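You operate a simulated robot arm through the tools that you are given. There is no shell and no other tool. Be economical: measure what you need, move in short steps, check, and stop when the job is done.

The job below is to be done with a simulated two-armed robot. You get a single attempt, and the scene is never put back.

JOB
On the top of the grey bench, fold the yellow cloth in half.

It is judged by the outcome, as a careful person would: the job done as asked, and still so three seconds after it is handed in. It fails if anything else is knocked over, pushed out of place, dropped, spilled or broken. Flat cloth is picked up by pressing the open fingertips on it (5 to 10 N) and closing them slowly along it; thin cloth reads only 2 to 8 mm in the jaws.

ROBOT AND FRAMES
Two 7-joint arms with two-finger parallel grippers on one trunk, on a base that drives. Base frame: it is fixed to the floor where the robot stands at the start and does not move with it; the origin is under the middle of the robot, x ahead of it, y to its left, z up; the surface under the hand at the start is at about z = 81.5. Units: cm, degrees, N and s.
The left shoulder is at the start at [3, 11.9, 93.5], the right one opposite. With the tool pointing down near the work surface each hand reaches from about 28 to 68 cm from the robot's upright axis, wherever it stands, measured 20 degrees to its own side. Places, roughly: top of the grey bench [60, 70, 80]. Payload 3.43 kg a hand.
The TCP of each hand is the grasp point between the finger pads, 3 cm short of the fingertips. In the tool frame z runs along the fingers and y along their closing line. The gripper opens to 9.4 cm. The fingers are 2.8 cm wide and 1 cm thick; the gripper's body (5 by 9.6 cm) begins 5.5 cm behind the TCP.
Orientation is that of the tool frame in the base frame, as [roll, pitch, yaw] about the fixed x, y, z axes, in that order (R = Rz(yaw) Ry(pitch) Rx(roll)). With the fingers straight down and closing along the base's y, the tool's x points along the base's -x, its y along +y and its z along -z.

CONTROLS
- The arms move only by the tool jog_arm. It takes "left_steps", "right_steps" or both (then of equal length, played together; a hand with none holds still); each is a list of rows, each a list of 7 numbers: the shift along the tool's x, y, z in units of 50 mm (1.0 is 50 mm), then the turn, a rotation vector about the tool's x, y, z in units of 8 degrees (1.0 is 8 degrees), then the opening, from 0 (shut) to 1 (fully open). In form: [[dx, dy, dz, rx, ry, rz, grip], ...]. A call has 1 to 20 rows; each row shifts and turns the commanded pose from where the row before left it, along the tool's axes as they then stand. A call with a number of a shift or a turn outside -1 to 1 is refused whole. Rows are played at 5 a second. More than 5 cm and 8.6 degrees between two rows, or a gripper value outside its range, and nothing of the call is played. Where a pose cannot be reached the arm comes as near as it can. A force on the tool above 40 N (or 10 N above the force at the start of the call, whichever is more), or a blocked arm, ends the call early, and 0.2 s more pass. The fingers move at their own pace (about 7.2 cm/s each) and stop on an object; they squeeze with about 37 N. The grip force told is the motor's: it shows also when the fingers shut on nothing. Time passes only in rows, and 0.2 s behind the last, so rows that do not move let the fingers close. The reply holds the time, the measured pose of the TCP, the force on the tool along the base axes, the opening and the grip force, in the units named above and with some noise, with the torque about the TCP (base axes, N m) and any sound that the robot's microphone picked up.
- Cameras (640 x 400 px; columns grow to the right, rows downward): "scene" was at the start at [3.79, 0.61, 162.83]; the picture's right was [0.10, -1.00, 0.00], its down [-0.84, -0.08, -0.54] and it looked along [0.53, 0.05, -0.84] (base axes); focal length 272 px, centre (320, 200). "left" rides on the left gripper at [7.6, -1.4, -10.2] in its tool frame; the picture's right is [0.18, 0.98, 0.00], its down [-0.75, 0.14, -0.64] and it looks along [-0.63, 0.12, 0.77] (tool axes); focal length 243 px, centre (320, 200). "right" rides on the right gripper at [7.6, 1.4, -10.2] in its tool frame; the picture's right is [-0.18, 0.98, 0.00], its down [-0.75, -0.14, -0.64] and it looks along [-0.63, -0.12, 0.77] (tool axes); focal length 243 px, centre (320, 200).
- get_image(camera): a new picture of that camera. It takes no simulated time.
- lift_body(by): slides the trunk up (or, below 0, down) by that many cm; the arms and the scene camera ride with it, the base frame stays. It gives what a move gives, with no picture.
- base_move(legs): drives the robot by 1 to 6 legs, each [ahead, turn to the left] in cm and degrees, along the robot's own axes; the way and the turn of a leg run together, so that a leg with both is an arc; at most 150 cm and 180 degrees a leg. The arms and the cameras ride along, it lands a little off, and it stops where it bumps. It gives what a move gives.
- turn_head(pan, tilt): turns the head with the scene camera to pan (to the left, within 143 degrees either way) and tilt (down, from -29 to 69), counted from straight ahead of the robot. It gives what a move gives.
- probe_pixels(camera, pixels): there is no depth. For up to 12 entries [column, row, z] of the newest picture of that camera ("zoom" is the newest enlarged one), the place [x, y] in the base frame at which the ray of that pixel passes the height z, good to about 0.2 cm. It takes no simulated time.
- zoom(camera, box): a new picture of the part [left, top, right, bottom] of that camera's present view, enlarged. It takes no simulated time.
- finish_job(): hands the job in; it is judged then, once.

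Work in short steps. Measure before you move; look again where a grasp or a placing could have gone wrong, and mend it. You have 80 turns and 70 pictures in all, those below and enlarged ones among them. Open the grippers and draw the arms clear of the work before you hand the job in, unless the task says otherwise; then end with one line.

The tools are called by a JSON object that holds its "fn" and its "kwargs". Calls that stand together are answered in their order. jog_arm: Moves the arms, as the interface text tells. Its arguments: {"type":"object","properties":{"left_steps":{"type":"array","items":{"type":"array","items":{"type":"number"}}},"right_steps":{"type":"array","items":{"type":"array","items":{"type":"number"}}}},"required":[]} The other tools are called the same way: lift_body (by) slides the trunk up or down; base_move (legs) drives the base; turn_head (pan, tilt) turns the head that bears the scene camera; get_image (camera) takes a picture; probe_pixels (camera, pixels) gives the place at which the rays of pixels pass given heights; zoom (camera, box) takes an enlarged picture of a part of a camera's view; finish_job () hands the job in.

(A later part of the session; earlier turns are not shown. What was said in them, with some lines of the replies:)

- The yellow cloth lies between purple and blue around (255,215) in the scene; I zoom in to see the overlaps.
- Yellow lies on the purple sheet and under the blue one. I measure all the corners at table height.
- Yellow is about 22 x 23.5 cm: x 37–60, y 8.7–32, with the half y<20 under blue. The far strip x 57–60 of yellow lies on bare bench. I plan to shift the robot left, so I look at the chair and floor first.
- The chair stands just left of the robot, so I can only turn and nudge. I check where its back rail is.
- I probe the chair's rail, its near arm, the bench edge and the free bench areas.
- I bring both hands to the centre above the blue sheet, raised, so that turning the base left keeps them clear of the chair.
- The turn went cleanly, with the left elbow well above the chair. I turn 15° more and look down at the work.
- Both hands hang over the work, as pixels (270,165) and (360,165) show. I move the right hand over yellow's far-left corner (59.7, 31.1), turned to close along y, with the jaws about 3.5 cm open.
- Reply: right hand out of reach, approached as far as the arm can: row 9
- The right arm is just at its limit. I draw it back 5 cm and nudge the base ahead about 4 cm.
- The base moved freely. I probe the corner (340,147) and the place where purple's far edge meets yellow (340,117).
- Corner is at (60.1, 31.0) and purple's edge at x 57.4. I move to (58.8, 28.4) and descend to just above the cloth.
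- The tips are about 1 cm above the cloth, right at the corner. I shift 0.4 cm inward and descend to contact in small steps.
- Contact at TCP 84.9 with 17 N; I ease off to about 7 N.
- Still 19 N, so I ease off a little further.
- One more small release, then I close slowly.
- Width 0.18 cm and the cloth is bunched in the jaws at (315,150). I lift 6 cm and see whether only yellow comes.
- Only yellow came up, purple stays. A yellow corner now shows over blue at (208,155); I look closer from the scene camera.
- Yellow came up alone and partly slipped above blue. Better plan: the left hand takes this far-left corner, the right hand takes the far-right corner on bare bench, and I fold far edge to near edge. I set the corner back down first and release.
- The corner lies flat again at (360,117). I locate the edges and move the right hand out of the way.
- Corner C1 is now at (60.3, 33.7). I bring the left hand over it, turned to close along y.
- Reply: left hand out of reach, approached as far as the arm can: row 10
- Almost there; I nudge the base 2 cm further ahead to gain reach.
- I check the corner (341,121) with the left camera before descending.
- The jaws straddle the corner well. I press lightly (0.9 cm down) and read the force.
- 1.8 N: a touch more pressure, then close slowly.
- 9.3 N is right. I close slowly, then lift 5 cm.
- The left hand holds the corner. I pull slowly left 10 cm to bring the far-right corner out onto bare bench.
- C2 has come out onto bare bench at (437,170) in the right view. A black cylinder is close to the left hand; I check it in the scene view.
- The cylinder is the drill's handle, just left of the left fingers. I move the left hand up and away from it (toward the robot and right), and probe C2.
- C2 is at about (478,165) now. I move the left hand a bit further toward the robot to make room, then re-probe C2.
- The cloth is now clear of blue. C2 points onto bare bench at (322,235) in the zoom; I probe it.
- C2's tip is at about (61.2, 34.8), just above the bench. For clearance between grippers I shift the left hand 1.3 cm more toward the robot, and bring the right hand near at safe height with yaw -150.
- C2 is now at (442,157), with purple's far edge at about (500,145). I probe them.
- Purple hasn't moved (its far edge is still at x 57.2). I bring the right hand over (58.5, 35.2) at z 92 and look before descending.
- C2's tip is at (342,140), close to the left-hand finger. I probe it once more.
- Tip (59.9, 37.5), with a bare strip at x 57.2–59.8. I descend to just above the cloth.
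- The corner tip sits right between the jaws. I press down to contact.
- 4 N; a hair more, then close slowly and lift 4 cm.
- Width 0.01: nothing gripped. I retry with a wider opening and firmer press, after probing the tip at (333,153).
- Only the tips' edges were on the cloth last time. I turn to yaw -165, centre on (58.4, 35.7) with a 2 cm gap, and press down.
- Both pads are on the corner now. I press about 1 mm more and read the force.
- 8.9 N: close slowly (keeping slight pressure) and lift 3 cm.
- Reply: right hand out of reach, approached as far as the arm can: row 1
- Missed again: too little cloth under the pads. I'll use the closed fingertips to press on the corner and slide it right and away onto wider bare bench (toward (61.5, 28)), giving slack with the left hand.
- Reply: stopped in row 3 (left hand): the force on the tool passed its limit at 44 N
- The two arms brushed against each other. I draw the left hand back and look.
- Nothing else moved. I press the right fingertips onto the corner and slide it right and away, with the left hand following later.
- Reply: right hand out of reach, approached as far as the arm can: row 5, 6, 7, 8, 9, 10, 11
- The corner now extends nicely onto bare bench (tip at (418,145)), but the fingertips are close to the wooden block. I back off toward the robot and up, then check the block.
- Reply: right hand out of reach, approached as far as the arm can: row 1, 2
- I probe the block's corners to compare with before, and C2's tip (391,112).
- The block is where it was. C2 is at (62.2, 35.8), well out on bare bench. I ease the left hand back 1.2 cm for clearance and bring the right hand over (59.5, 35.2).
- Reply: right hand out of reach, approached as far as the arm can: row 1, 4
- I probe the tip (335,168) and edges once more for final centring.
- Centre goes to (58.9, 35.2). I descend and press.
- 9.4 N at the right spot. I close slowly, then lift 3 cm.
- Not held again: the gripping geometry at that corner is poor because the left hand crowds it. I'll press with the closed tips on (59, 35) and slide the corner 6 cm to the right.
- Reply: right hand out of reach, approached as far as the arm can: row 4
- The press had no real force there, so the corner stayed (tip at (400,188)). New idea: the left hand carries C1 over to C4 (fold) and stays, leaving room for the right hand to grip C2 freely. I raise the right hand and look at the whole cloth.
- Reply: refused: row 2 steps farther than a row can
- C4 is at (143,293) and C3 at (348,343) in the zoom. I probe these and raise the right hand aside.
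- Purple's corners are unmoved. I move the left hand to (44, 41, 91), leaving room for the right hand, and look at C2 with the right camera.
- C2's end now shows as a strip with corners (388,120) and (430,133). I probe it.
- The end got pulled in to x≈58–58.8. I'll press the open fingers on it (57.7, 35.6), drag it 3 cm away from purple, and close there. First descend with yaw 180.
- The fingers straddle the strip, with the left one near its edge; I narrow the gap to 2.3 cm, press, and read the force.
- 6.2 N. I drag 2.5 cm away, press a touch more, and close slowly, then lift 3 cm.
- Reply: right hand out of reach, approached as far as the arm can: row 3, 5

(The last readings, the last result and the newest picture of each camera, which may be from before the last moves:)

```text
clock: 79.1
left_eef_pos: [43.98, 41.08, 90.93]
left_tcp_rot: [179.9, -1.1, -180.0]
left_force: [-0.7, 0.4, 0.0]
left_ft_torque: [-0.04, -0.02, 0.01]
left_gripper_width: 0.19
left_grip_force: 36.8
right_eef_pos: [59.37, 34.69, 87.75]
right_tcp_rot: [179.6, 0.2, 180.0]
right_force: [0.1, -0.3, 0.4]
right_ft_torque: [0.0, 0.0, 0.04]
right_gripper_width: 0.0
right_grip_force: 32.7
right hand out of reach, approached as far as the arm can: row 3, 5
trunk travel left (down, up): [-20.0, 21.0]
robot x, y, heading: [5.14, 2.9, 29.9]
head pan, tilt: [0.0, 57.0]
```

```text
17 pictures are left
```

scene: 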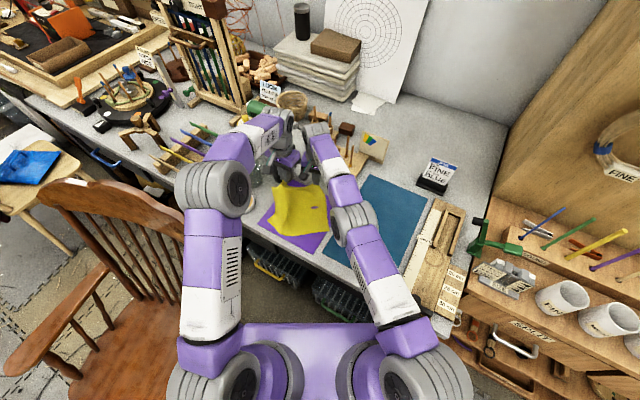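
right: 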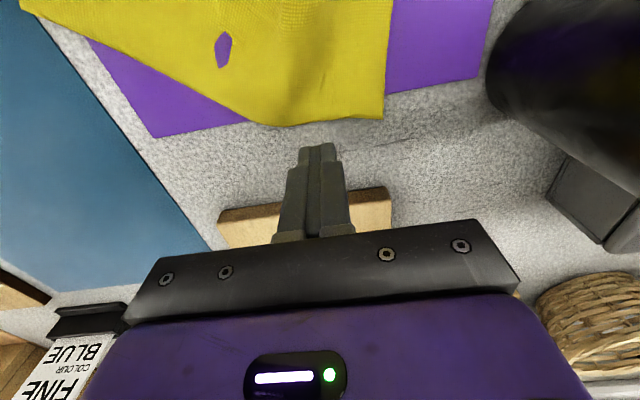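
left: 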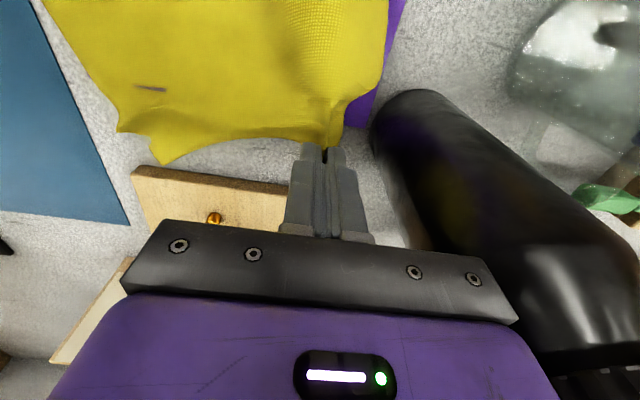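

The right arm is at its reach limit here, so its press is weak. I raise it slightly and nudge the base 3 cm ahead.

{"fn": "jog_arm", "kwargs": {"right_steps": [[0.4, 0, -0.5, 0, 0, 0, 0.32], [0.4, 0, -0.5, 0, 0, 0, 0.32], [0, 0, 0, 0, 0, 0, 0.32]]}}

{"fn": "base_move", "kwargs": {"legs": [[3.5, 0]]}}

{"fn": "get_image", "kwargs": {"camera": "right"}}

```text
clock: 79.9
left_eef_pos: [43.91, 40.98, 91.01]
left_tcp_rot: [179.9, -1.1, -180.0]
left_force: [0.1, 0.1, -0.2]
left_ft_torque: [0.0, -0.01, -0.02]
left_gripper_width: 0.2
left_grip_force: 36.7
right_eef_pos: [55.32, 34.51, 92.56]
right_tcp_rot: [179.6, 0.3, -180.0]
right_force: [1.1, -0.3, 0.3]
right_ft_torque: [0.0, -0.02, 0.03]
right_gripper_width: 3.0
right_grip_force: 0.0
trunk travel left (down, up): [-20.0, 21.0]
robot x, y, heading: [5.16, 2.97, 30.1]
head pan, tilt: [0.0, 57.0]
```

```text
clock: 80.8
left_eef_pos: [46.99, 42.76, 90.8]
left_tcp_rot: [179.9, -1.2, -179.9]
left_force: [0.5, 0.3, -0.4]
left_ft_torque: [-0.03, 0.03, 0.0]
left_gripper_width: 0.21
left_grip_force: 36.5
right_eef_pos: [58.34, 36.31, 92.42]
right_tcp_rot: [179.6, 0.2, -179.8]
right_force: [-0.1, 0.5, -0.1]
right_ft_torque: [-0.02, 0.04, 0.04]
right_gripper_width: 2.99
right_grip_force: 0.1
trunk travel left (down, up): [-20.0, 21.0]
robot x, y, heading: [8.26, 4.87, 29.9]
head pan, tilt: [0.0, 57.0]
```

```text
16 pictures are left
```

right: 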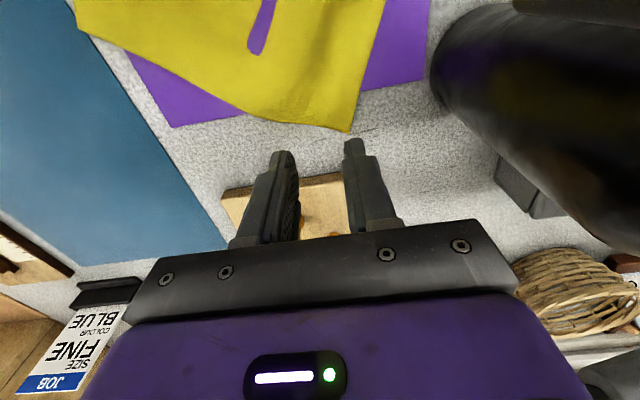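

C2 shows as a clean corner at (347,132). I probe it and its edges.

{"fn": "probe_pixels", "kwargs": {"camera": "right", "pixels": [[347, 133, 81.7], [300, 125, 81.7], [262, 118, 81.7], [230, 105, 81.7], [358, 90, 82], [240, 120, 81.7], [440, 75, 81.7], [363, 88, 81.7]]}}

```text
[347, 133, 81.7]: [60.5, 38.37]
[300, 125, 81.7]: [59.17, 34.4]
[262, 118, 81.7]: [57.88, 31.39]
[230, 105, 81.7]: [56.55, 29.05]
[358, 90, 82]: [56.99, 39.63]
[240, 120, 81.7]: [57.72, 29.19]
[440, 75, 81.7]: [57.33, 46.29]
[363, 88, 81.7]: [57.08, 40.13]
```

C2 (60.5, 38.4), right edge running to (57.9, 31.4). I give the left hand 1.5 cm of clearance and bring the right fingers down over (58.1, 35.8), closing along the right edge.

{"fn": "jog_arm", "kwargs": {"left_steps": [[0.15, 0, 0, 0, 0, 0, 0], [0.15, 0, 0, 0, 0, 0, 0], [0, 0, 0, 0, 0, 0, 0], [0, 0, 0, 0, 0, 0, 0], [0, 0, 0, 0, 0, 0, 0], [0, 0, 0, 0, 0, 0, 0], [0, 0, 0, 0, 0, 0, 0]], "right_steps": [[0.015, -0.05, 0, 0, 0, 0.5, 0.33], [0.015, -0.06, 0, 0, 0, 0.5, 0.33], [0, 0, 0.4, 0, 0, 0, 0.33], [0, 0, 0.4, 0, 0, 0, 0.33], [0, 0, 0.4, 0, 0, 0, 0.33], [0, 0, 0.2, 0, 0, 0, 0.33], [0, 0, 0, 0, 0, 0, 0.33]]}}

{"fn": "get_image", "kwargs": {"camera": "right"}}

```text
clock: 82.4
left_eef_pos: [45.35, 42.63, 91.03]
left_tcp_rot: [179.9, -1.1, -180.0]
left_force: [-0.2, 0.4, 0.2]
left_ft_torque: [0.0, -0.01, -0.02]
left_gripper_width: 0.22
left_grip_force: 36.2
right_eef_pos: [58.17, 35.82, 85.61]
right_tcp_rot: [179.6, 0.3, 172.2]
right_force: [-0.7, -0.2, -0.4]
right_ft_torque: [-0.03, -0.02, 0.01]
right_gripper_width: 3.09
right_grip_force: 0.0
trunk travel left (down, up): [-20.0, 21.0]
robot x, y, heading: [7.78, 4.92, 30.1]
head pan, tilt: [0.0, 57.0]
```

```text
15 pictures are left
```

right: 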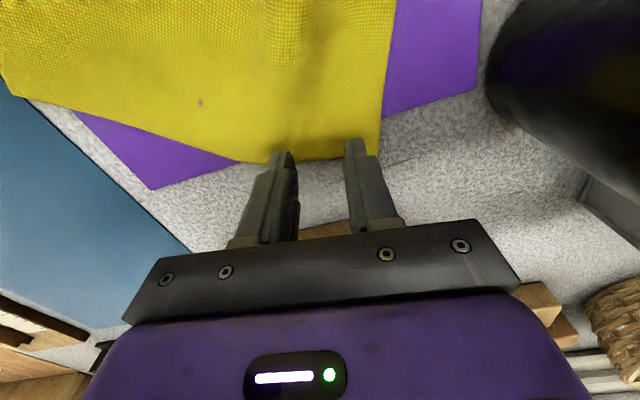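

The fingers are fully on the cloth next to C2. I press.

{"fn": "jog_arm", "kwargs": {"right_steps": [[0, 0, 0.08, 0, 0, 0, 0.33], [0, 0, 0.06, 0, 0, 0, 0.33], [0, 0, 0.015, 0, 0, 0, 0.33], [0, 0, 0, 0, 0, 0, 0.33]]}}

```text
clock: 83.4
left_eef_pos: [45.34, 42.43, 91.01]
left_tcp_rot: [180.0, -1.1, -179.9]
left_force: [0.6, -0.3, 0.5]
left_ft_torque: [-0.01, 0.01, -0.01]
left_gripper_width: 0.19
left_grip_force: 36.5
right_eef_pos: [58.19, 35.8, 84.95]
right_tcp_rot: [179.4, 0.3, 172.0]
right_force: [1.4, -0.7, 13.0]
right_ft_torque: [-0.35, 0.11, 0.06]
right_gripper_width: 3.19
right_grip_force: 0.5
trunk travel left (down, up): [-20.0, 21.0]
robot x, y, heading: [8.19, 4.62, 29.9]
head pan, tilt: [0.0, 57.0]
```

The torque shows all the load on one finger (tilt 0.6°), which explains the misses. I level the tool by 0.5° about its x axis and re-read.

{"fn": "jog_arm", "kwargs": {"right_steps": [[0, 0, -0.02, 0.07, 0, 0, 0.33], [0, 0, 0.01, 0, 0, 0, 0.33], [0, 0, 0, 0, 0, 0, 0.33]]}}

```text
clock: 84.2
left_eef_pos: [45.23, 42.44, 90.95]
left_tcp_rot: [180.0, -1.2, 180.0]
left_force: [0.1, -0.3, -0.6]
left_ft_torque: [-0.02, 0.01, 0.0]
left_gripper_width: 0.21
left_grip_force: 36.2
right_eef_pos: [58.19, 35.83, 84.77]
right_tcp_rot: [180.0, 0.4, 172.0]
right_force: [2.9, 1.3, 13.8]
right_ft_torque: [0.03, 0.11, 0.02]
right_gripper_width: 3.14
right_grip_force: 0.7
trunk travel left (down, up): [-20.0, 21.0]
robot x, y, heading: [7.97, 4.34, 29.9]
head pan, tilt: [0.0, 57.0]
```

Balanced now (torque ≈0). I ease slightly to about 10 N and close slowly, then lift 3 cm.

{"fn": "jog_arm", "kwargs": {"right_steps": [[0, 0, -0.01, 0, 0, 0, 0.33], [0, 0, 0, 0, 0, 0, 0.3], [0, 0, 0, 0, 0, 0, 0.26], [0, 0, 0, 0, 0, 0, 0.22], [0, 0, 0, 0, 0, 0, 0.18], [0, 0, 0, 0, 0, 0, 0.14], [0, 0, 0, 0, 0, 0, 0.1], [0, 0, 0, 0, 0, 0, 0.06], [0, 0, 0, 0, 0, 0, 0.03], [0, 0, 0, 0, 0, 0, 0], [0, 0, 0, 0, 0, 0, 0], [0, 0, 0, 0, 0, 0, 0], [0, 0, -0.2, 0, 0, 0, 0], [0, 0, -0.2, 0, 0, 0, 0], [0, 0, -0.2, 0, 0, 0, 0], [0, 0, 0, 0, 0, 0, 0]]}}

{"fn": "get_image", "kwargs": {"camera": "right"}}

```text
clock: 87.2
left_eef_pos: [45.72, 42.46, 91.52]
left_tcp_rot: [179.8, -0.6, 179.6]
left_force: [-2.3, -1.3, 2.5]
left_ft_torque: [-0.05, -0.18, -0.17]
left_gripper_width: 0.18
left_grip_force: 36.6
right_eef_pos: [58.15, 35.3, 85.69]
right_tcp_rot: [-179.3, 0.5, 171.8]
right_force: [1.6, 1.9, -2.4]
right_ft_torque: [-0.2, 0.02, -0.15]
right_gripper_width: 0.0
right_grip_force: 32.7
trunk travel left (down, up): [-20.0, 21.0]
robot x, y, heading: [8.19, 4.57, 30.0]
head pan, tilt: [0.0, 57.0]
stopped in row 14 (left hand): the force on the tool passed its limit at 50 N (the readings are from after the stop); the commanded pose is now the measured one
```

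```text
14 pictures are left
```

right: 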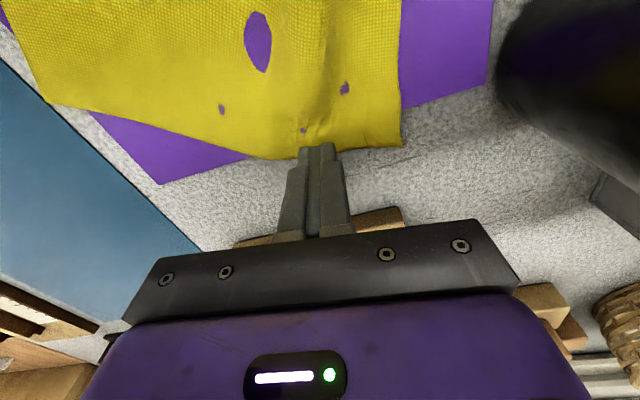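

Nothing held, and on lifting, the right camera touched the left gripper. I raise the left hand a little, re-level the right tool, turn it to yaw -170 (camera away from the left hand), and press again on the cloth by C2.

{"fn": "jog_arm", "kwargs": {"left_steps": [[0, 0.1, -0.2, 0, 0, 0, 0], [0, 0.1, -0.2, 0, 0, 0, 0], [0, 0, -0.1, 0, 0, 0, 0], [0, 0, 0, 0, 0, 0, 0], [0, 0, 0, 0, 0, 0, 0], [0, 0, 0, 0, 0, 0, 0], [0, 0, 0, 0, 0, 0, 0], [0, 0, 0, 0, 0, 0, 0], [0, 0, 0, 0, 0, 0, 0]], "right_steps": [[0, 0, 0, 0, 0, 0, 0], [0, 0, -0.1, -0.0875, 0, 0, 0.2], [0, 0, 0, 0, 0, -0.75, 0.33], [0, 0, 0, 0, 0, -0.75, 0.33], [0, 0, 0, 0, 0, -0.75, 0.33], [0.025, 0.146, 0, 0, 0, 0, 0.33], [0, 0, 0.15, 0, 0, 0, 0.33], [0, 0, 0.11, 0, 0, 0, 0.33], [0, 0, 0, 0, 0, 0, 0.33]]}}

{"fn": "get_image", "kwargs": {"camera": "right"}}

```text
clock: 89.2
left_eef_pos: [45.54, 43.38, 94.07]
left_tcp_rot: [179.9, -0.5, 179.8]
left_force: [0.4, 1.1, -0.2]
left_ft_torque: [0.0, 0.01, 0.03]
left_gripper_width: 0.23
left_grip_force: 37.3
right_eef_pos: [57.95, 35.98, 84.96]
right_tcp_rot: [-179.9, 0.3, -170.3]
right_force: [-0.2, -1.3, 5.0]
right_ft_torque: [0.06, 0.08, 0.02]
right_gripper_width: 3.09
right_grip_force: 0.1
trunk travel left (down, up): [-20.0, 21.0]
robot x, y, heading: [7.69, 4.55, 30.2]
head pan, tilt: [0.0, 57.0]
```

```text
13 pictures are left
```

right: 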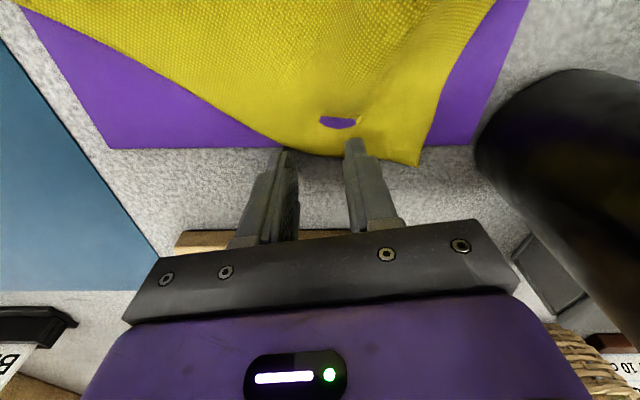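

Level now. In one go I shift 1 cm toward C2, press, drag the corner 3 cm outward, close slowly and lift.

{"fn": "jog_arm", "kwargs": {"right_steps": [[0, 0.1, -0.06, 0, 0, 0, 0.3], [0, 0.1, 0, 0, 0, 0, 0.3], [0, 0, 0.08, 0, 0, 0, 0.3], [-0.1, 0, 0.005, 0, 0, 0, 0.3], [-0.1, 0, 0, 0, 0, 0, 0.3], [-0.1, 0, 0, 0, 0, 0, 0.3], [-0.1, 0, 0, 0, 0, 0, 0.3], [-0.1, 0, 0, 0, 0, 0, 0.3], [0, 0, 0.005, 0, 0, 0, 0.3], [0, 0, 0, 0, 0, 0, 0.26], [0, 0, 0, 0, 0, 0, 0.22], [0, 0, 0, 0, 0, 0, 0.18], [0, 0, 0, 0, 0, 0, 0.14], [0, 0, 0, 0, 0, 0, 0.1], [0, 0, 0, 0, 0, 0, 0.06], [0, 0, 0, 0, 0, 0, 0.02], [0, 0, 0, 0, 0, 0, 0], [0, 0, 0, 0, 0, 0, 0]]}}

{"fn": "get_image", "kwargs": {"camera": "right"}}

```text
clock: 93.0
left_eef_pos: [45.65, 43.43, 94.01]
left_tcp_rot: [179.9, -0.6, 179.9]
left_force: [0.5, -0.3, 0.3]
left_ft_torque: [0.01, 0.02, -0.01]
left_gripper_width: 0.21
left_grip_force: 36.6
right_eef_pos: [60.42, 37.43, 84.74]
right_tcp_rot: [-179.8, 0.4, -170.3]
right_force: [-0.9, -0.5, -0.9]
right_ft_torque: [0.02, 0.01, 0.0]
right_gripper_width: 0.0
right_grip_force: 32.6
trunk travel left (down, up): [-20.0, 21.0]
robot x, y, heading: [7.98, 4.95, 30.1]
head pan, tilt: [0.0, 57.0]
```

```text
12 pictures are left
```

right: 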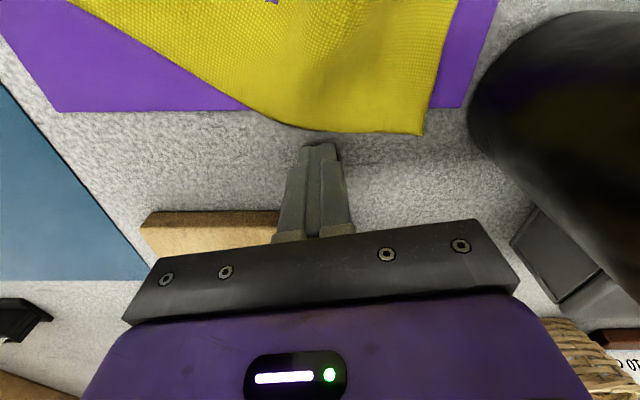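

Static pinching over purple keeps slipping. I'll instead raise the left hand so the far edge C1–C2 rises like a curtain, and straddle that raised edge near C2 with the right jaws.

{"fn": "jog_arm", "kwargs": {"left_steps": [[0, 0, 0, 0, 0, 0, 0], [0, 0, 0, 0, 0, 0, 0], [0, 0, 0, 0, 0, 0, 0], [0, 0, -0.3, 0, 0, 0, 0], [0, 0, -0.3, 0, 0, 0, 0], [0, 0, -0.3, 0, 0, 0, 0], [0, 0, 0, 0, 0, 0, 0]], "right_steps": [[0, -0.2, -0.6, 0, 0, 0, 0.3], [0, -0.5, -0.6, 0, 0, 0, 0.53], [0, -0.5, -0.3, 0, 0, 0, 0.53], [0.1, 0, 0, 0, 0, -0.6, 0.53], [0.1, 0, 0, 0, 0, -0.6, 0.53], [0.1, 0, 0, 0, 0, 0, 0.53], [0, 0, 0, 0, 0, 0, 0.53]]}}

{"fn": "get_image", "kwargs": {"camera": "right"}}

{"fn": "zoom", "kwargs": {"camera": "scene", "box": [210, 110, 400, 240]}}

```text
clock: 94.6
left_eef_pos: [45.73, 43.5, 98.57]
left_tcp_rot: [-180.0, -0.6, 179.8]
left_force: [0.1, -0.1, -0.2]
left_ft_torque: [-0.03, 0.0, 0.01]
left_gripper_width: 0.19
left_grip_force: 36.7
right_eef_pos: [59.83, 31.23, 92.26]
right_tcp_rot: [-179.6, 0.1, -160.5]
right_force: [0.2, 1.0, 0.5]
right_ft_torque: [0.01, 0.03, -0.03]
right_gripper_width: 4.99
right_grip_force: 0.0
trunk travel left (down, up): [-20.0, 21.0]
robot x, y, heading: [8.44, 4.27, 29.7]
head pan, tilt: [0.0, 57.0]
```

```text
11 pictures are left
```

right: 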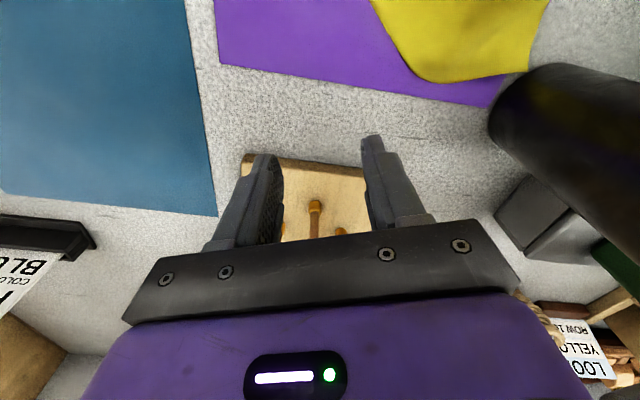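

```text
3.08 times, centred on (305, 175) of scene
```

zoom: 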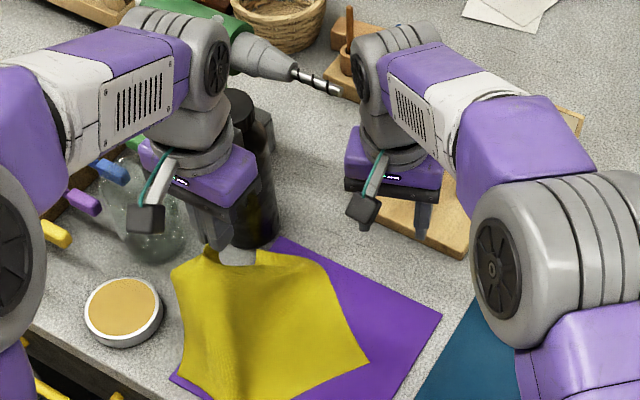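

C2 has been drawn in onto purple. I probe the raised far edge in both views to find where it can be straddled.

{"fn": "probe_pixels", "kwargs": {"camera": "zoom", "pixels": [[318, 263, 82], [318, 263, 85], [265, 256, 85], [265, 256, 89], [368, 360, 81.7], [215, 395, 81.7], [340, 300, 81.7], [275, 240, 81.7], [280, 215, 81.7]]}}

{"fn": "probe_pixels", "kwargs": {"camera": "right", "pixels": [[430, 81, 82], [512, 73, 82], [512, 73, 85], [540, 25, 89], [490, 108, 81.7]]}}

{"fn": "get_image", "kwargs": {"camera": "left"}}

```text
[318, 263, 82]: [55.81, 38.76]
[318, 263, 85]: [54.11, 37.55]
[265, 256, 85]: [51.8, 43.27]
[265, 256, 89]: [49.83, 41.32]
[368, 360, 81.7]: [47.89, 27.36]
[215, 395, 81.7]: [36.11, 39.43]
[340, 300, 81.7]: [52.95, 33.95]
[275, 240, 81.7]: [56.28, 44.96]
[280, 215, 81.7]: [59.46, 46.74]
```

```text
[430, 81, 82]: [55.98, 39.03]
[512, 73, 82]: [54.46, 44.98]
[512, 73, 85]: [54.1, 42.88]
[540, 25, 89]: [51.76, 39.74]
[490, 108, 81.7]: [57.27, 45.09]
```

```text
9 pictures are left
```

left: 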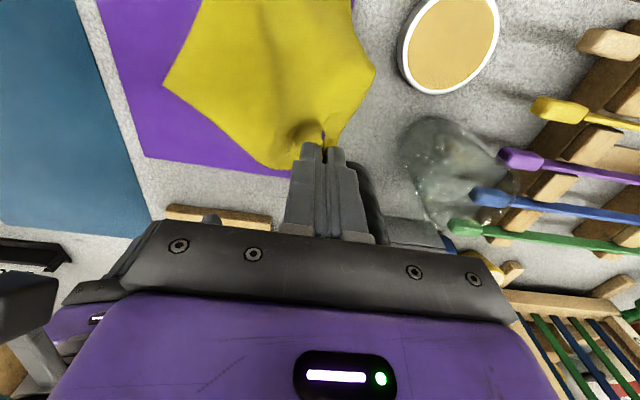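

Two constraints are clear: tension from the raised corner pulls C2 out of the jaws, and a jar stands close at (58,46). So I lower C1 onto the C4 side (left hand still holding, cloth slack), then look at C2.

{"fn": "jog_arm", "kwargs": {"left_steps": [[0.134, -0.114, 0.345, 0, 0, 0, 0], [0.134, -0.114, 0.345, 0, 0, 0, 0], [0.134, -0.114, 0.345, 0, 0, 0, 0], [0.134, -0.114, 0.345, 0, 0, 0, 0], [0.134, -0.114, 0.345, 0, 0, 0, 0], [0.134, -0.114, 0.345, 0, 0, 0, 0], [0.134, -0.114, 0.345, 0, 0, 0, 0], [0, 0, 0, 0, 0, 0, 0]]}}

{"fn": "zoom", "kwargs": {"camera": "scene", "box": [220, 130, 400, 250]}}

```text
clock: 96.4
left_eef_pos: [40.88, 39.39, 86.41]
left_tcp_rot: [179.9, -0.6, 179.8]
left_force: [-0.8, 0.1, 0.4]
left_ft_torque: [0.03, -0.03, 0.02]
left_gripper_width: 0.22
left_grip_force: 37.0
right_eef_pos: [59.94, 31.11, 92.25]
right_tcp_rot: [-179.7, 0.2, -160.6]
right_force: [0.9, 0.3, 0.2]
right_ft_torque: [-0.02, 0.03, -0.02]
right_gripper_width: 4.99
right_grip_force: 0.2
trunk travel left (down, up): [-20.0, 21.0]
robot x, y, heading: [8.33, 4.89, 29.9]
head pan, tilt: [0.0, 57.0]
```

```text
3.33 times, centred on (310, 190) of scene
```

zoom: 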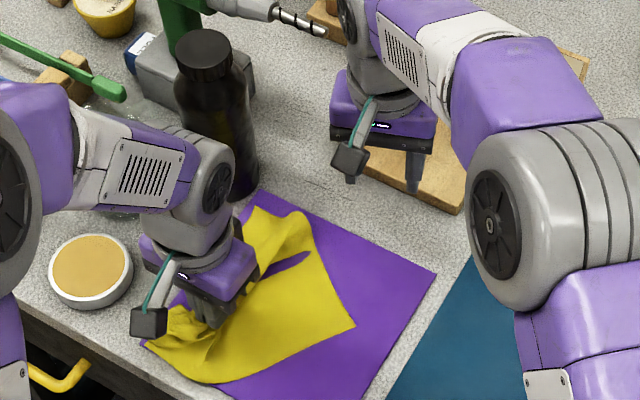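

The yellow is now partly folded: C1 lies near C4, while C2 is at about (303,212). I probe key points.

{"fn": "probe_pixels", "kwargs": {"camera": "zoom", "pixels": [[303, 212, 82.5], [253, 206, 82.5], [355, 325, 81.7], [205, 383, 81.7], [145, 345, 82], [275, 235, 83], [310, 252, 82], [240, 195, 81.7], [232, 190, 81.7]]}}

{"fn": "zoom", "kwargs": {"camera": "right", "box": [320, 0, 560, 150]}}

```text
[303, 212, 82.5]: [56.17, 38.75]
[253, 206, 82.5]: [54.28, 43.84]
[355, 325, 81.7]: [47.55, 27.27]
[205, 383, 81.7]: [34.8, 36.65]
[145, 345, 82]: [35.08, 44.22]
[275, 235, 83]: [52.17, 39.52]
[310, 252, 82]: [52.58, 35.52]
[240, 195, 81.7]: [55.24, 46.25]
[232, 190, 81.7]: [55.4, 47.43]
```

```text
2.67 times, centred on (440, 75) of right
```

zoom: 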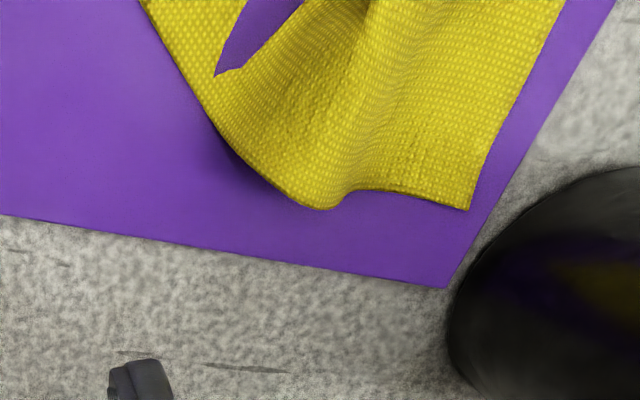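

C2's corner is at (54.3, 43.8), close to the bottle, but next to it a raised ridge runs at about (54.2, 39.7), easy to pinch. I bring the right jaws over it with yaw -146, clear of the bottle.

{"fn": "jog_arm", "kwargs": {"right_steps": [[0, 0, 0, 0, 0, -0.91, 0.4], [0, 0, 0, 0, 0, -0.91, 0.4], [0, 0.52, 0, 0, 0, 0, 0.4], [0, 0.52, 0, 0, 0, 0, 0.4], [-0.02, 0.52, 0.1, 0, 0, 0, 0.4], [0, 0.51, 0.3, 0, 0, 0, 0.4], [0, 0, 0.3, 0, 0, 0, 0.4], [0, 0, 0.2, 0, 0, 0, 0.4], [0, 0, 0, 0, 0, 0, 0.4]]}}

{"fn": "get_image", "kwargs": {"camera": "right"}}

```text
clock: 98.4
left_eef_pos: [40.95, 39.51, 86.48]
left_tcp_rot: [179.9, -0.6, 179.8]
left_force: [-0.3, 0.4, -0.7]
left_ft_torque: [0.01, 0.01, -0.01]
left_gripper_width: 0.21
left_grip_force: 36.2
right_eef_pos: [54.1, 39.71, 87.62]
right_tcp_rot: [-179.6, 0.2, -146.2]
right_force: [0.1, 0.0, -1.0]
right_ft_torque: [0.01, 0.0, -0.02]
right_gripper_width: 3.74
right_grip_force: 0.1
trunk travel left (down, up): [-20.0, 21.0]
robot x, y, heading: [8.03, 4.35, 30.0]
head pan, tilt: [0.0, 57.0]
```

```text
6 pictures are left
```

right: 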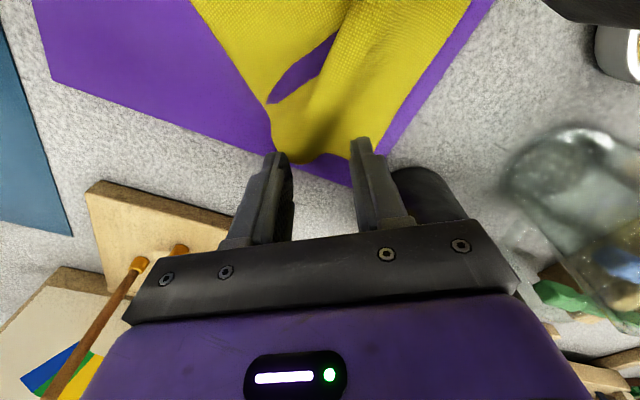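

The jaws straddle the ridged end at (320,150). I descend to just above purple, close and lift 2 cm, reading the width.

{"fn": "jog_arm", "kwargs": {"right_steps": [[0, 0, 0.2, 0, 0, 0, 0.4], [0, 0, 0.2, 0, 0, 0, 0.4], [0.03, 0, 0.1, 0, 0, 0, 0.4], [0, 0, 0, 0, 0, 0, 0.36], [0, 0, 0, 0, 0, 0, 0.31], [0, 0, 0, 0, 0, 0, 0.26], [0, 0, 0, 0, 0, 0, 0.21], [0, 0, 0, 0, 0, 0, 0.16], [0, 0, 0, 0, 0, 0, 0.11], [0, 0, 0, 0, 0, 0, 0.06], [0, 0, 0, 0, 0, 0, 0], [0, 0, 0, 0, 0, 0, 0], [0, 0, 0, 0, 0, 0, 0], [0, 0, -0.2, 0, 0, 0, 0], [0, 0, -0.2, 0, 0, 0, 0], [0, 0, 0, 0, 0, 0, 0]]}}

```text
clock: 101.8
left_eef_pos: [40.94, 39.58, 86.41]
left_tcp_rot: [180.0, -0.6, 179.8]
left_force: [0.4, 0.4, 0.5]
left_ft_torque: [0.02, 0.03, -0.01]
left_gripper_width: 0.17
left_grip_force: 36.8
right_eef_pos: [53.9, 39.7, 87.11]
right_tcp_rot: [-179.6, 0.1, -146.1]
right_force: [0.0, -0.9, -0.1]
right_ft_torque: [-0.02, 0.04, 0.01]
right_gripper_width: 0.23
right_grip_force: 37.4
trunk travel left (down, up): [-20.0, 21.0]
robot x, y, heading: [7.73, 4.46, 30.1]
head pan, tilt: [0.0, 57.0]
```

Width 0.23 with 37 N: the right hand holds its corner. With both corners of the far edge held, I lift the whole cloth, swing the right hand around to (39, 25), and let the cloth hang from both hands.

{"fn": "jog_arm", "kwargs": {"left_steps": [[0.04, 0.01, -0.392, 0, 0, 0, 0], [0.04, 0.01, -0.392, 0, 0, 0, 0], [0.04, 0.01, -0.392, 0, 0, 0, 0], [0.04, 0.01, -0.392, 0, 0, 0, 0], [0.04, 0.01, -0.392, 0, 0, 0, 0], [0.04, 0.01, -0.392, 0, 0, 0, 0], [0.04, 0.01, -0.392, 0, 0, 0, 0], [0.04, 0.01, -0.392, 0, 0, 0, 0], [0.04, 0.01, -0.392, 0, 0, 0, 0], [0.04, 0.01, -0.392, 0, 0, 0, 0], [0, 0, 0, 0, 0, 0, 0], [0, 0, 0, 0, 0, 0, 0]], "right_steps": [[0.395, -0.299, -0.378, 0, 0, 0, 0], [0.395, -0.299, -0.378, 0, 0, 0, 0], [0.395, -0.299, -0.378, 0, 0, 0, 0], [0.395, -0.299, -0.378, 0, 0, 0, 0], [0.395, -0.299, -0.378, 0, 0, 0, 0], [0.432, 0.147, -0.378, 0, 0, 0, 0], [0.432, 0.147, -0.378, 0, 0, 0, 0], [0.432, 0.147, -0.378, 0, 0, 0, 0], [0.432, 0.147, -0.378, 0, 0, 0, 0], [0.432, 0.147, -0.378, 0, 0, 0, 0], [0, 0, 0, 0, 0, 0, 0], [0, 0, 0, 0, 0, 0, 0]]}}

{"fn": "zoom", "kwargs": {"camera": "scene", "box": [200, 110, 420, 260]}}

```text
clock: 104.4
left_eef_pos: [39.08, 39.82, 106.22]
left_tcp_rot: [179.8, -0.6, 179.8]
left_force: [-0.9, -0.2, 0.0]
left_ft_torque: [0.01, -0.01, 0.01]
left_gripper_width: 0.2
left_grip_force: 36.7
right_eef_pos: [38.98, 24.79, 106.26]
right_tcp_rot: [-179.6, 0.1, -146.0]
right_force: [0.2, -0.5, -0.9]
right_ft_torque: [0.02, 0.03, 0.01]
right_gripper_width: 0.19
right_grip_force: 37.0
trunk travel left (down, up): [-20.0, 21.0]
robot x, y, heading: [8.26, 4.33, 30.3]
head pan, tilt: [0.0, 57.0]
```

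```text
2.67 times, centred on (310, 185) of scene
```

zoom: 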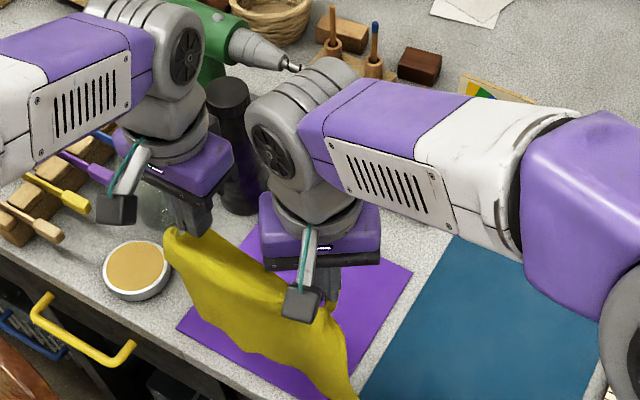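

The cloth hangs nicely between both hands. Now I set its lower edge down at x≈37.5 and lay the lower half by moving the hands away while lowering.

{"fn": "jog_arm", "kwargs": {"left_steps": [[0.15, 0, 0, 0, 0, 0, 0], [0.15, 0, 0, 0, 0, 0, 0], [0, 0, 0.16, 0, 0, 0, 0], [0, 0, 0, 0, 0, 0, 0], [-0.29, 0, 0.29, 0, 0, 0, 0], [-0.29, 0, 0.29, 0, 0, 0, 0], [-0.29, 0, 0.29, 0, 0, 0, 0], [-0.29, 0, 0.29, 0, 0, 0, 0], [-0.29, 0, 0.29, 0, 0, 0, 0], [-0.29, 0, 0.29, 0, 0, 0, 0], [-0.29, 0, 0.29, 0, 0, 0, 0], [-0.29, 0, 0.29, 0, 0, 0, 0], [0, 0, 0, 0, 0, 0, 0]], "right_steps": [[0.2085, -0.0405, 0, 0, 0, 0, 0], [0.2085, -0.0405, 0, 0, 0, 0, 0], [0, 0, 0.16, 0, 0, 0, 0], [0, 0, 0, 0, 0, 0, 0], [-0.2407, -0.1624, 0.29, 0, 0, 0, 0], [-0.2407, -0.1624, 0.29, 0, 0, 0, 0], [-0.2407, -0.1624, 0.29, 0, 0, 0, 0], [-0.2407, -0.1624, 0.29, 0, 0, 0, 0], [-0.2407, -0.1624, 0.29, 0, 0, 0, 0], [-0.2407, -0.1624, 0.29, 0, 0, 0, 0], [-0.2407, -0.1624, 0.29, 0, 0, 0, 0], [-0.2407, -0.1624, 0.29, 0, 0, 0, 0], [0, 0, 0, 0, 0, 0, 0]]}}

{"fn": "zoom", "kwargs": {"camera": "scene", "box": [210, 120, 400, 250]}}

```text
clock: 107.2
left_eef_pos: [48.88, 39.92, 93.48]
left_tcp_rot: [179.9, -0.6, 179.7]
left_force: [0.9, -12.7, 0.5]
left_ft_torque: [-0.42, 0.0, 0.23]
left_gripper_width: 0.22
left_grip_force: 36.6
right_eef_pos: [49.01, 23.48, 93.83]
right_tcp_rot: [-179.8, 0.2, -146.0]
right_force: [-0.8, 13.0, -0.1]
right_ft_torque: [0.41, 0.03, -0.19]
right_gripper_width: 0.18
right_grip_force: 37.0
trunk travel left (down, up): [-20.0, 21.0]
robot x, y, heading: [7.94, 4.29, 30.1]
head pan, tilt: [0.0, 57.0]
```

```text
3.08 times, centred on (305, 185) of scene
```

zoom: 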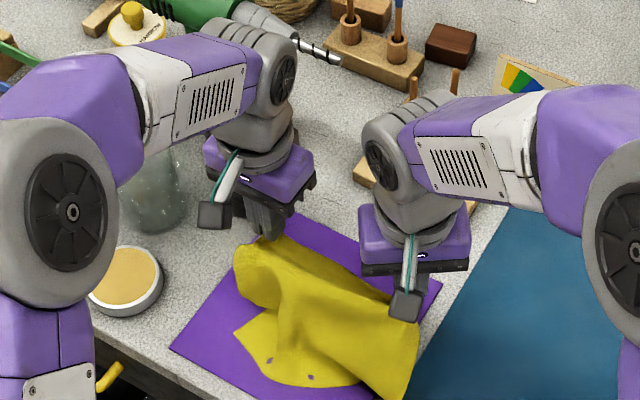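

The lower half is laid, with the near edge at x≈38–40. Now I carry the held edge back over and down onto the near edge, shifted 2 cm right to match.

{"fn": "jog_arm", "kwargs": {"left_steps": [[0.44, -0.067, 0.06, 0, 0, 0, 0], [0.42, -0.067, 0.18, 0, 0, 0, 0], [0.36, -0.067, 0.28, 0, 0, 0, 0], [0.26, -0.067, 0.36, 0, 0, 0, 0], [0.16, -0.067, 0.4, 0, 0, 0, 0], [0.08, -0.067, 0.18, 0, 0, 0, 0], [0, 0, 0.1, 0, 0, 0, 0], [0, 0, 0, 0, 0, 0, 0]], "right_steps": [[0.395, 0.201, 0.06, 0, 0, 0, 0], [0.379, 0.19, 0.18, 0, 0, 0, 0], [0.329, 0.157, 0.28, 0, 0, 0, 0], [0.246, 0.101, 0.36, 0, 0, 0, 0], [0.163, 0.045, 0.4, 0, 0, 0, 0], [0.096, 0, 0.18, 0, 0, 0, 0], [0, 0, 0.12, 0, 0, 0, 0], [0, 0, 0, 0, 0, 0, 0]]}}

{"fn": "zoom", "kwargs": {"camera": "scene", "box": [210, 130, 400, 260]}}

```text
clock: 109.0
left_eef_pos: [40.26, 38.05, 85.81]
left_tcp_rot: [180.0, -0.6, 179.7]
left_force: [0.3, -7.0, 0.1]
left_ft_torque: [-0.24, -0.01, 0.17]
left_gripper_width: 0.21
left_grip_force: 36.9
right_eef_pos: [40.38, 21.93, 85.7]
right_tcp_rot: [-179.6, 0.1, -146.1]
right_force: [-0.2, 6.7, 1.1]
right_ft_torque: [0.24, 0.0, -0.13]
right_gripper_width: 0.24
right_grip_force: 37.0
trunk travel left (down, up): [-20.0, 21.0]
robot x, y, heading: [8.05, 4.8, 30.1]
head pan, tilt: [0.0, 57.0]
```

```text
3.08 times, centred on (305, 195) of scene
5 turns are left
```

zoom: 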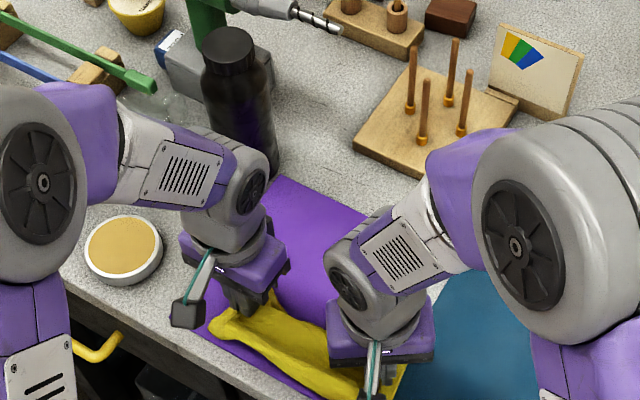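

The cloth is folded onto itself. I release both hands gently, lift straight up and look.

{"fn": "jog_arm", "kwargs": {"left_steps": [[0, -0.04, 0, 0, 0, 0, 0], [0, 0, 0, 0, 0, 0, 0.1], [0, 0, 0, 0, 0, 0, 0.2], [0, 0, 0, 0, 0, 0, 0.25], [0, 0, -0.2, 0, 0, 0, 0.25], [0, 0, -0.5, 0, 0, 0, 0.25], [0, 0, -0.8, 0, 0, 0, 0.25], [-0.5, 0, -0.8, 0, 0, 0, 0.25], [-0.5, 0, -0.8, 0, 0, 0, 0.25], [-0.5, 0, -0.5, 0, 0, 0, 0.25], [-0.5, 0, 0, 0, 0, 0, 0.25], [0, 0, 0, 0, 0, 0, 0.25]], "right_steps": [[0, 0.04, 0, 0, 0, 0, 0], [0, 0, 0, 0, 0, 0, 0.1], [0, 0, 0, 0, 0, 0, 0.2], [0, 0, 0, 0, 0, 0, 0.25], [0, 0, -0.2, 0, 0, 0, 0.25], [0, 0, -0.5, 0, 0, 0, 0.25], [0, 0, -0.8, 0, 0, 0, 0.25], [0, -0.5, -0.8, 0, 0, 0, 0.25], [0, -0.5, -0.8, 0, 0, 0, 0.25], [0, -0.8, -0.5, 0, 0, 0, 0.25], [0, -0.8, 0, 0, 0, 0, 0.25], [0, 0, 0, 0, 0, 0, 0.25]]}}

{"fn": "zoom", "kwargs": {"camera": "scene", "box": [210, 130, 400, 260]}}

```text
clock: 111.6
left_eef_pos: [50.55, 37.71, 103.74]
left_tcp_rot: [180.0, -0.6, 179.7]
left_force: [0.2, 0.2, 0.7]
left_ft_torque: [-0.03, -0.02, -0.01]
left_gripper_width: 2.35
left_grip_force: 0.0
right_eef_pos: [47.51, 11.18, 104.16]
right_tcp_rot: [-179.5, 0.1, -146.1]
right_force: [-0.3, 0.0, -0.8]
right_ft_torque: [0.01, -0.01, 0.0]
right_gripper_width: 2.35
right_grip_force: 0.0
trunk travel left (down, up): [-20.0, 21.0]
robot x, y, heading: [7.91, 4.75, 29.9]
head pan, tilt: [0.0, 57.0]
```

```text
3.08 times, centred on (305, 195) of scene
4 turns are left
```

zoom: 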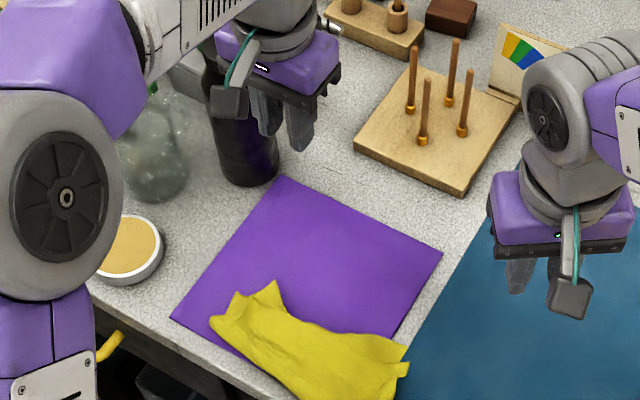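

The yellow cloth is folded over on itself and purple and blue are in place. I check the front edge of the bench for overhang.

{"fn": "zoom", "kwargs": {"camera": "scene", "box": [240, 190, 380, 290]}}

{"fn": "probe_pixels", "kwargs": {"camera": "zoom", "pixels": [[320, 200, 81.7]]}}

```text
4.00 times, centred on (310, 240) of scene
```

zoom: 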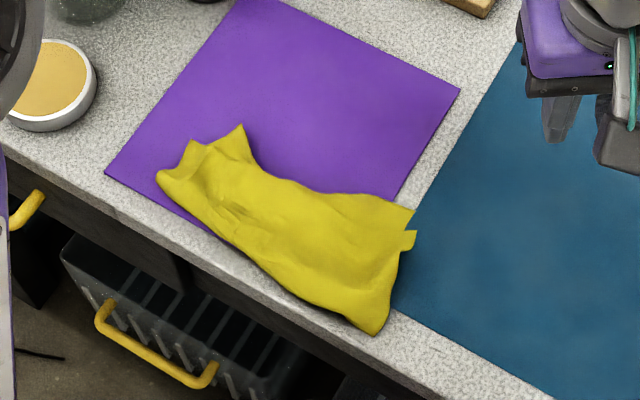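

```text
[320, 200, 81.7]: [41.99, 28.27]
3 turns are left
```

The yellow cloth lies doubled over entirely on the bench, purple and blue are undisturbed, and both hands are open and clear, so I hand it in.

{"fn": "finish_job", "kwargs": {}}

```text
The job is handed in.
```

The yellow cloth is folded roughly in half on the grey bench, but the fold is uneven: it is wrinkled and a few corners stick out instead of lining up. I had too few turns left to straighten it. The folded cloth now sits near the front of the bench, mostly on the purple cloth and not under the blue one as before. In the last pictures nothing else looks moved or knocked over.
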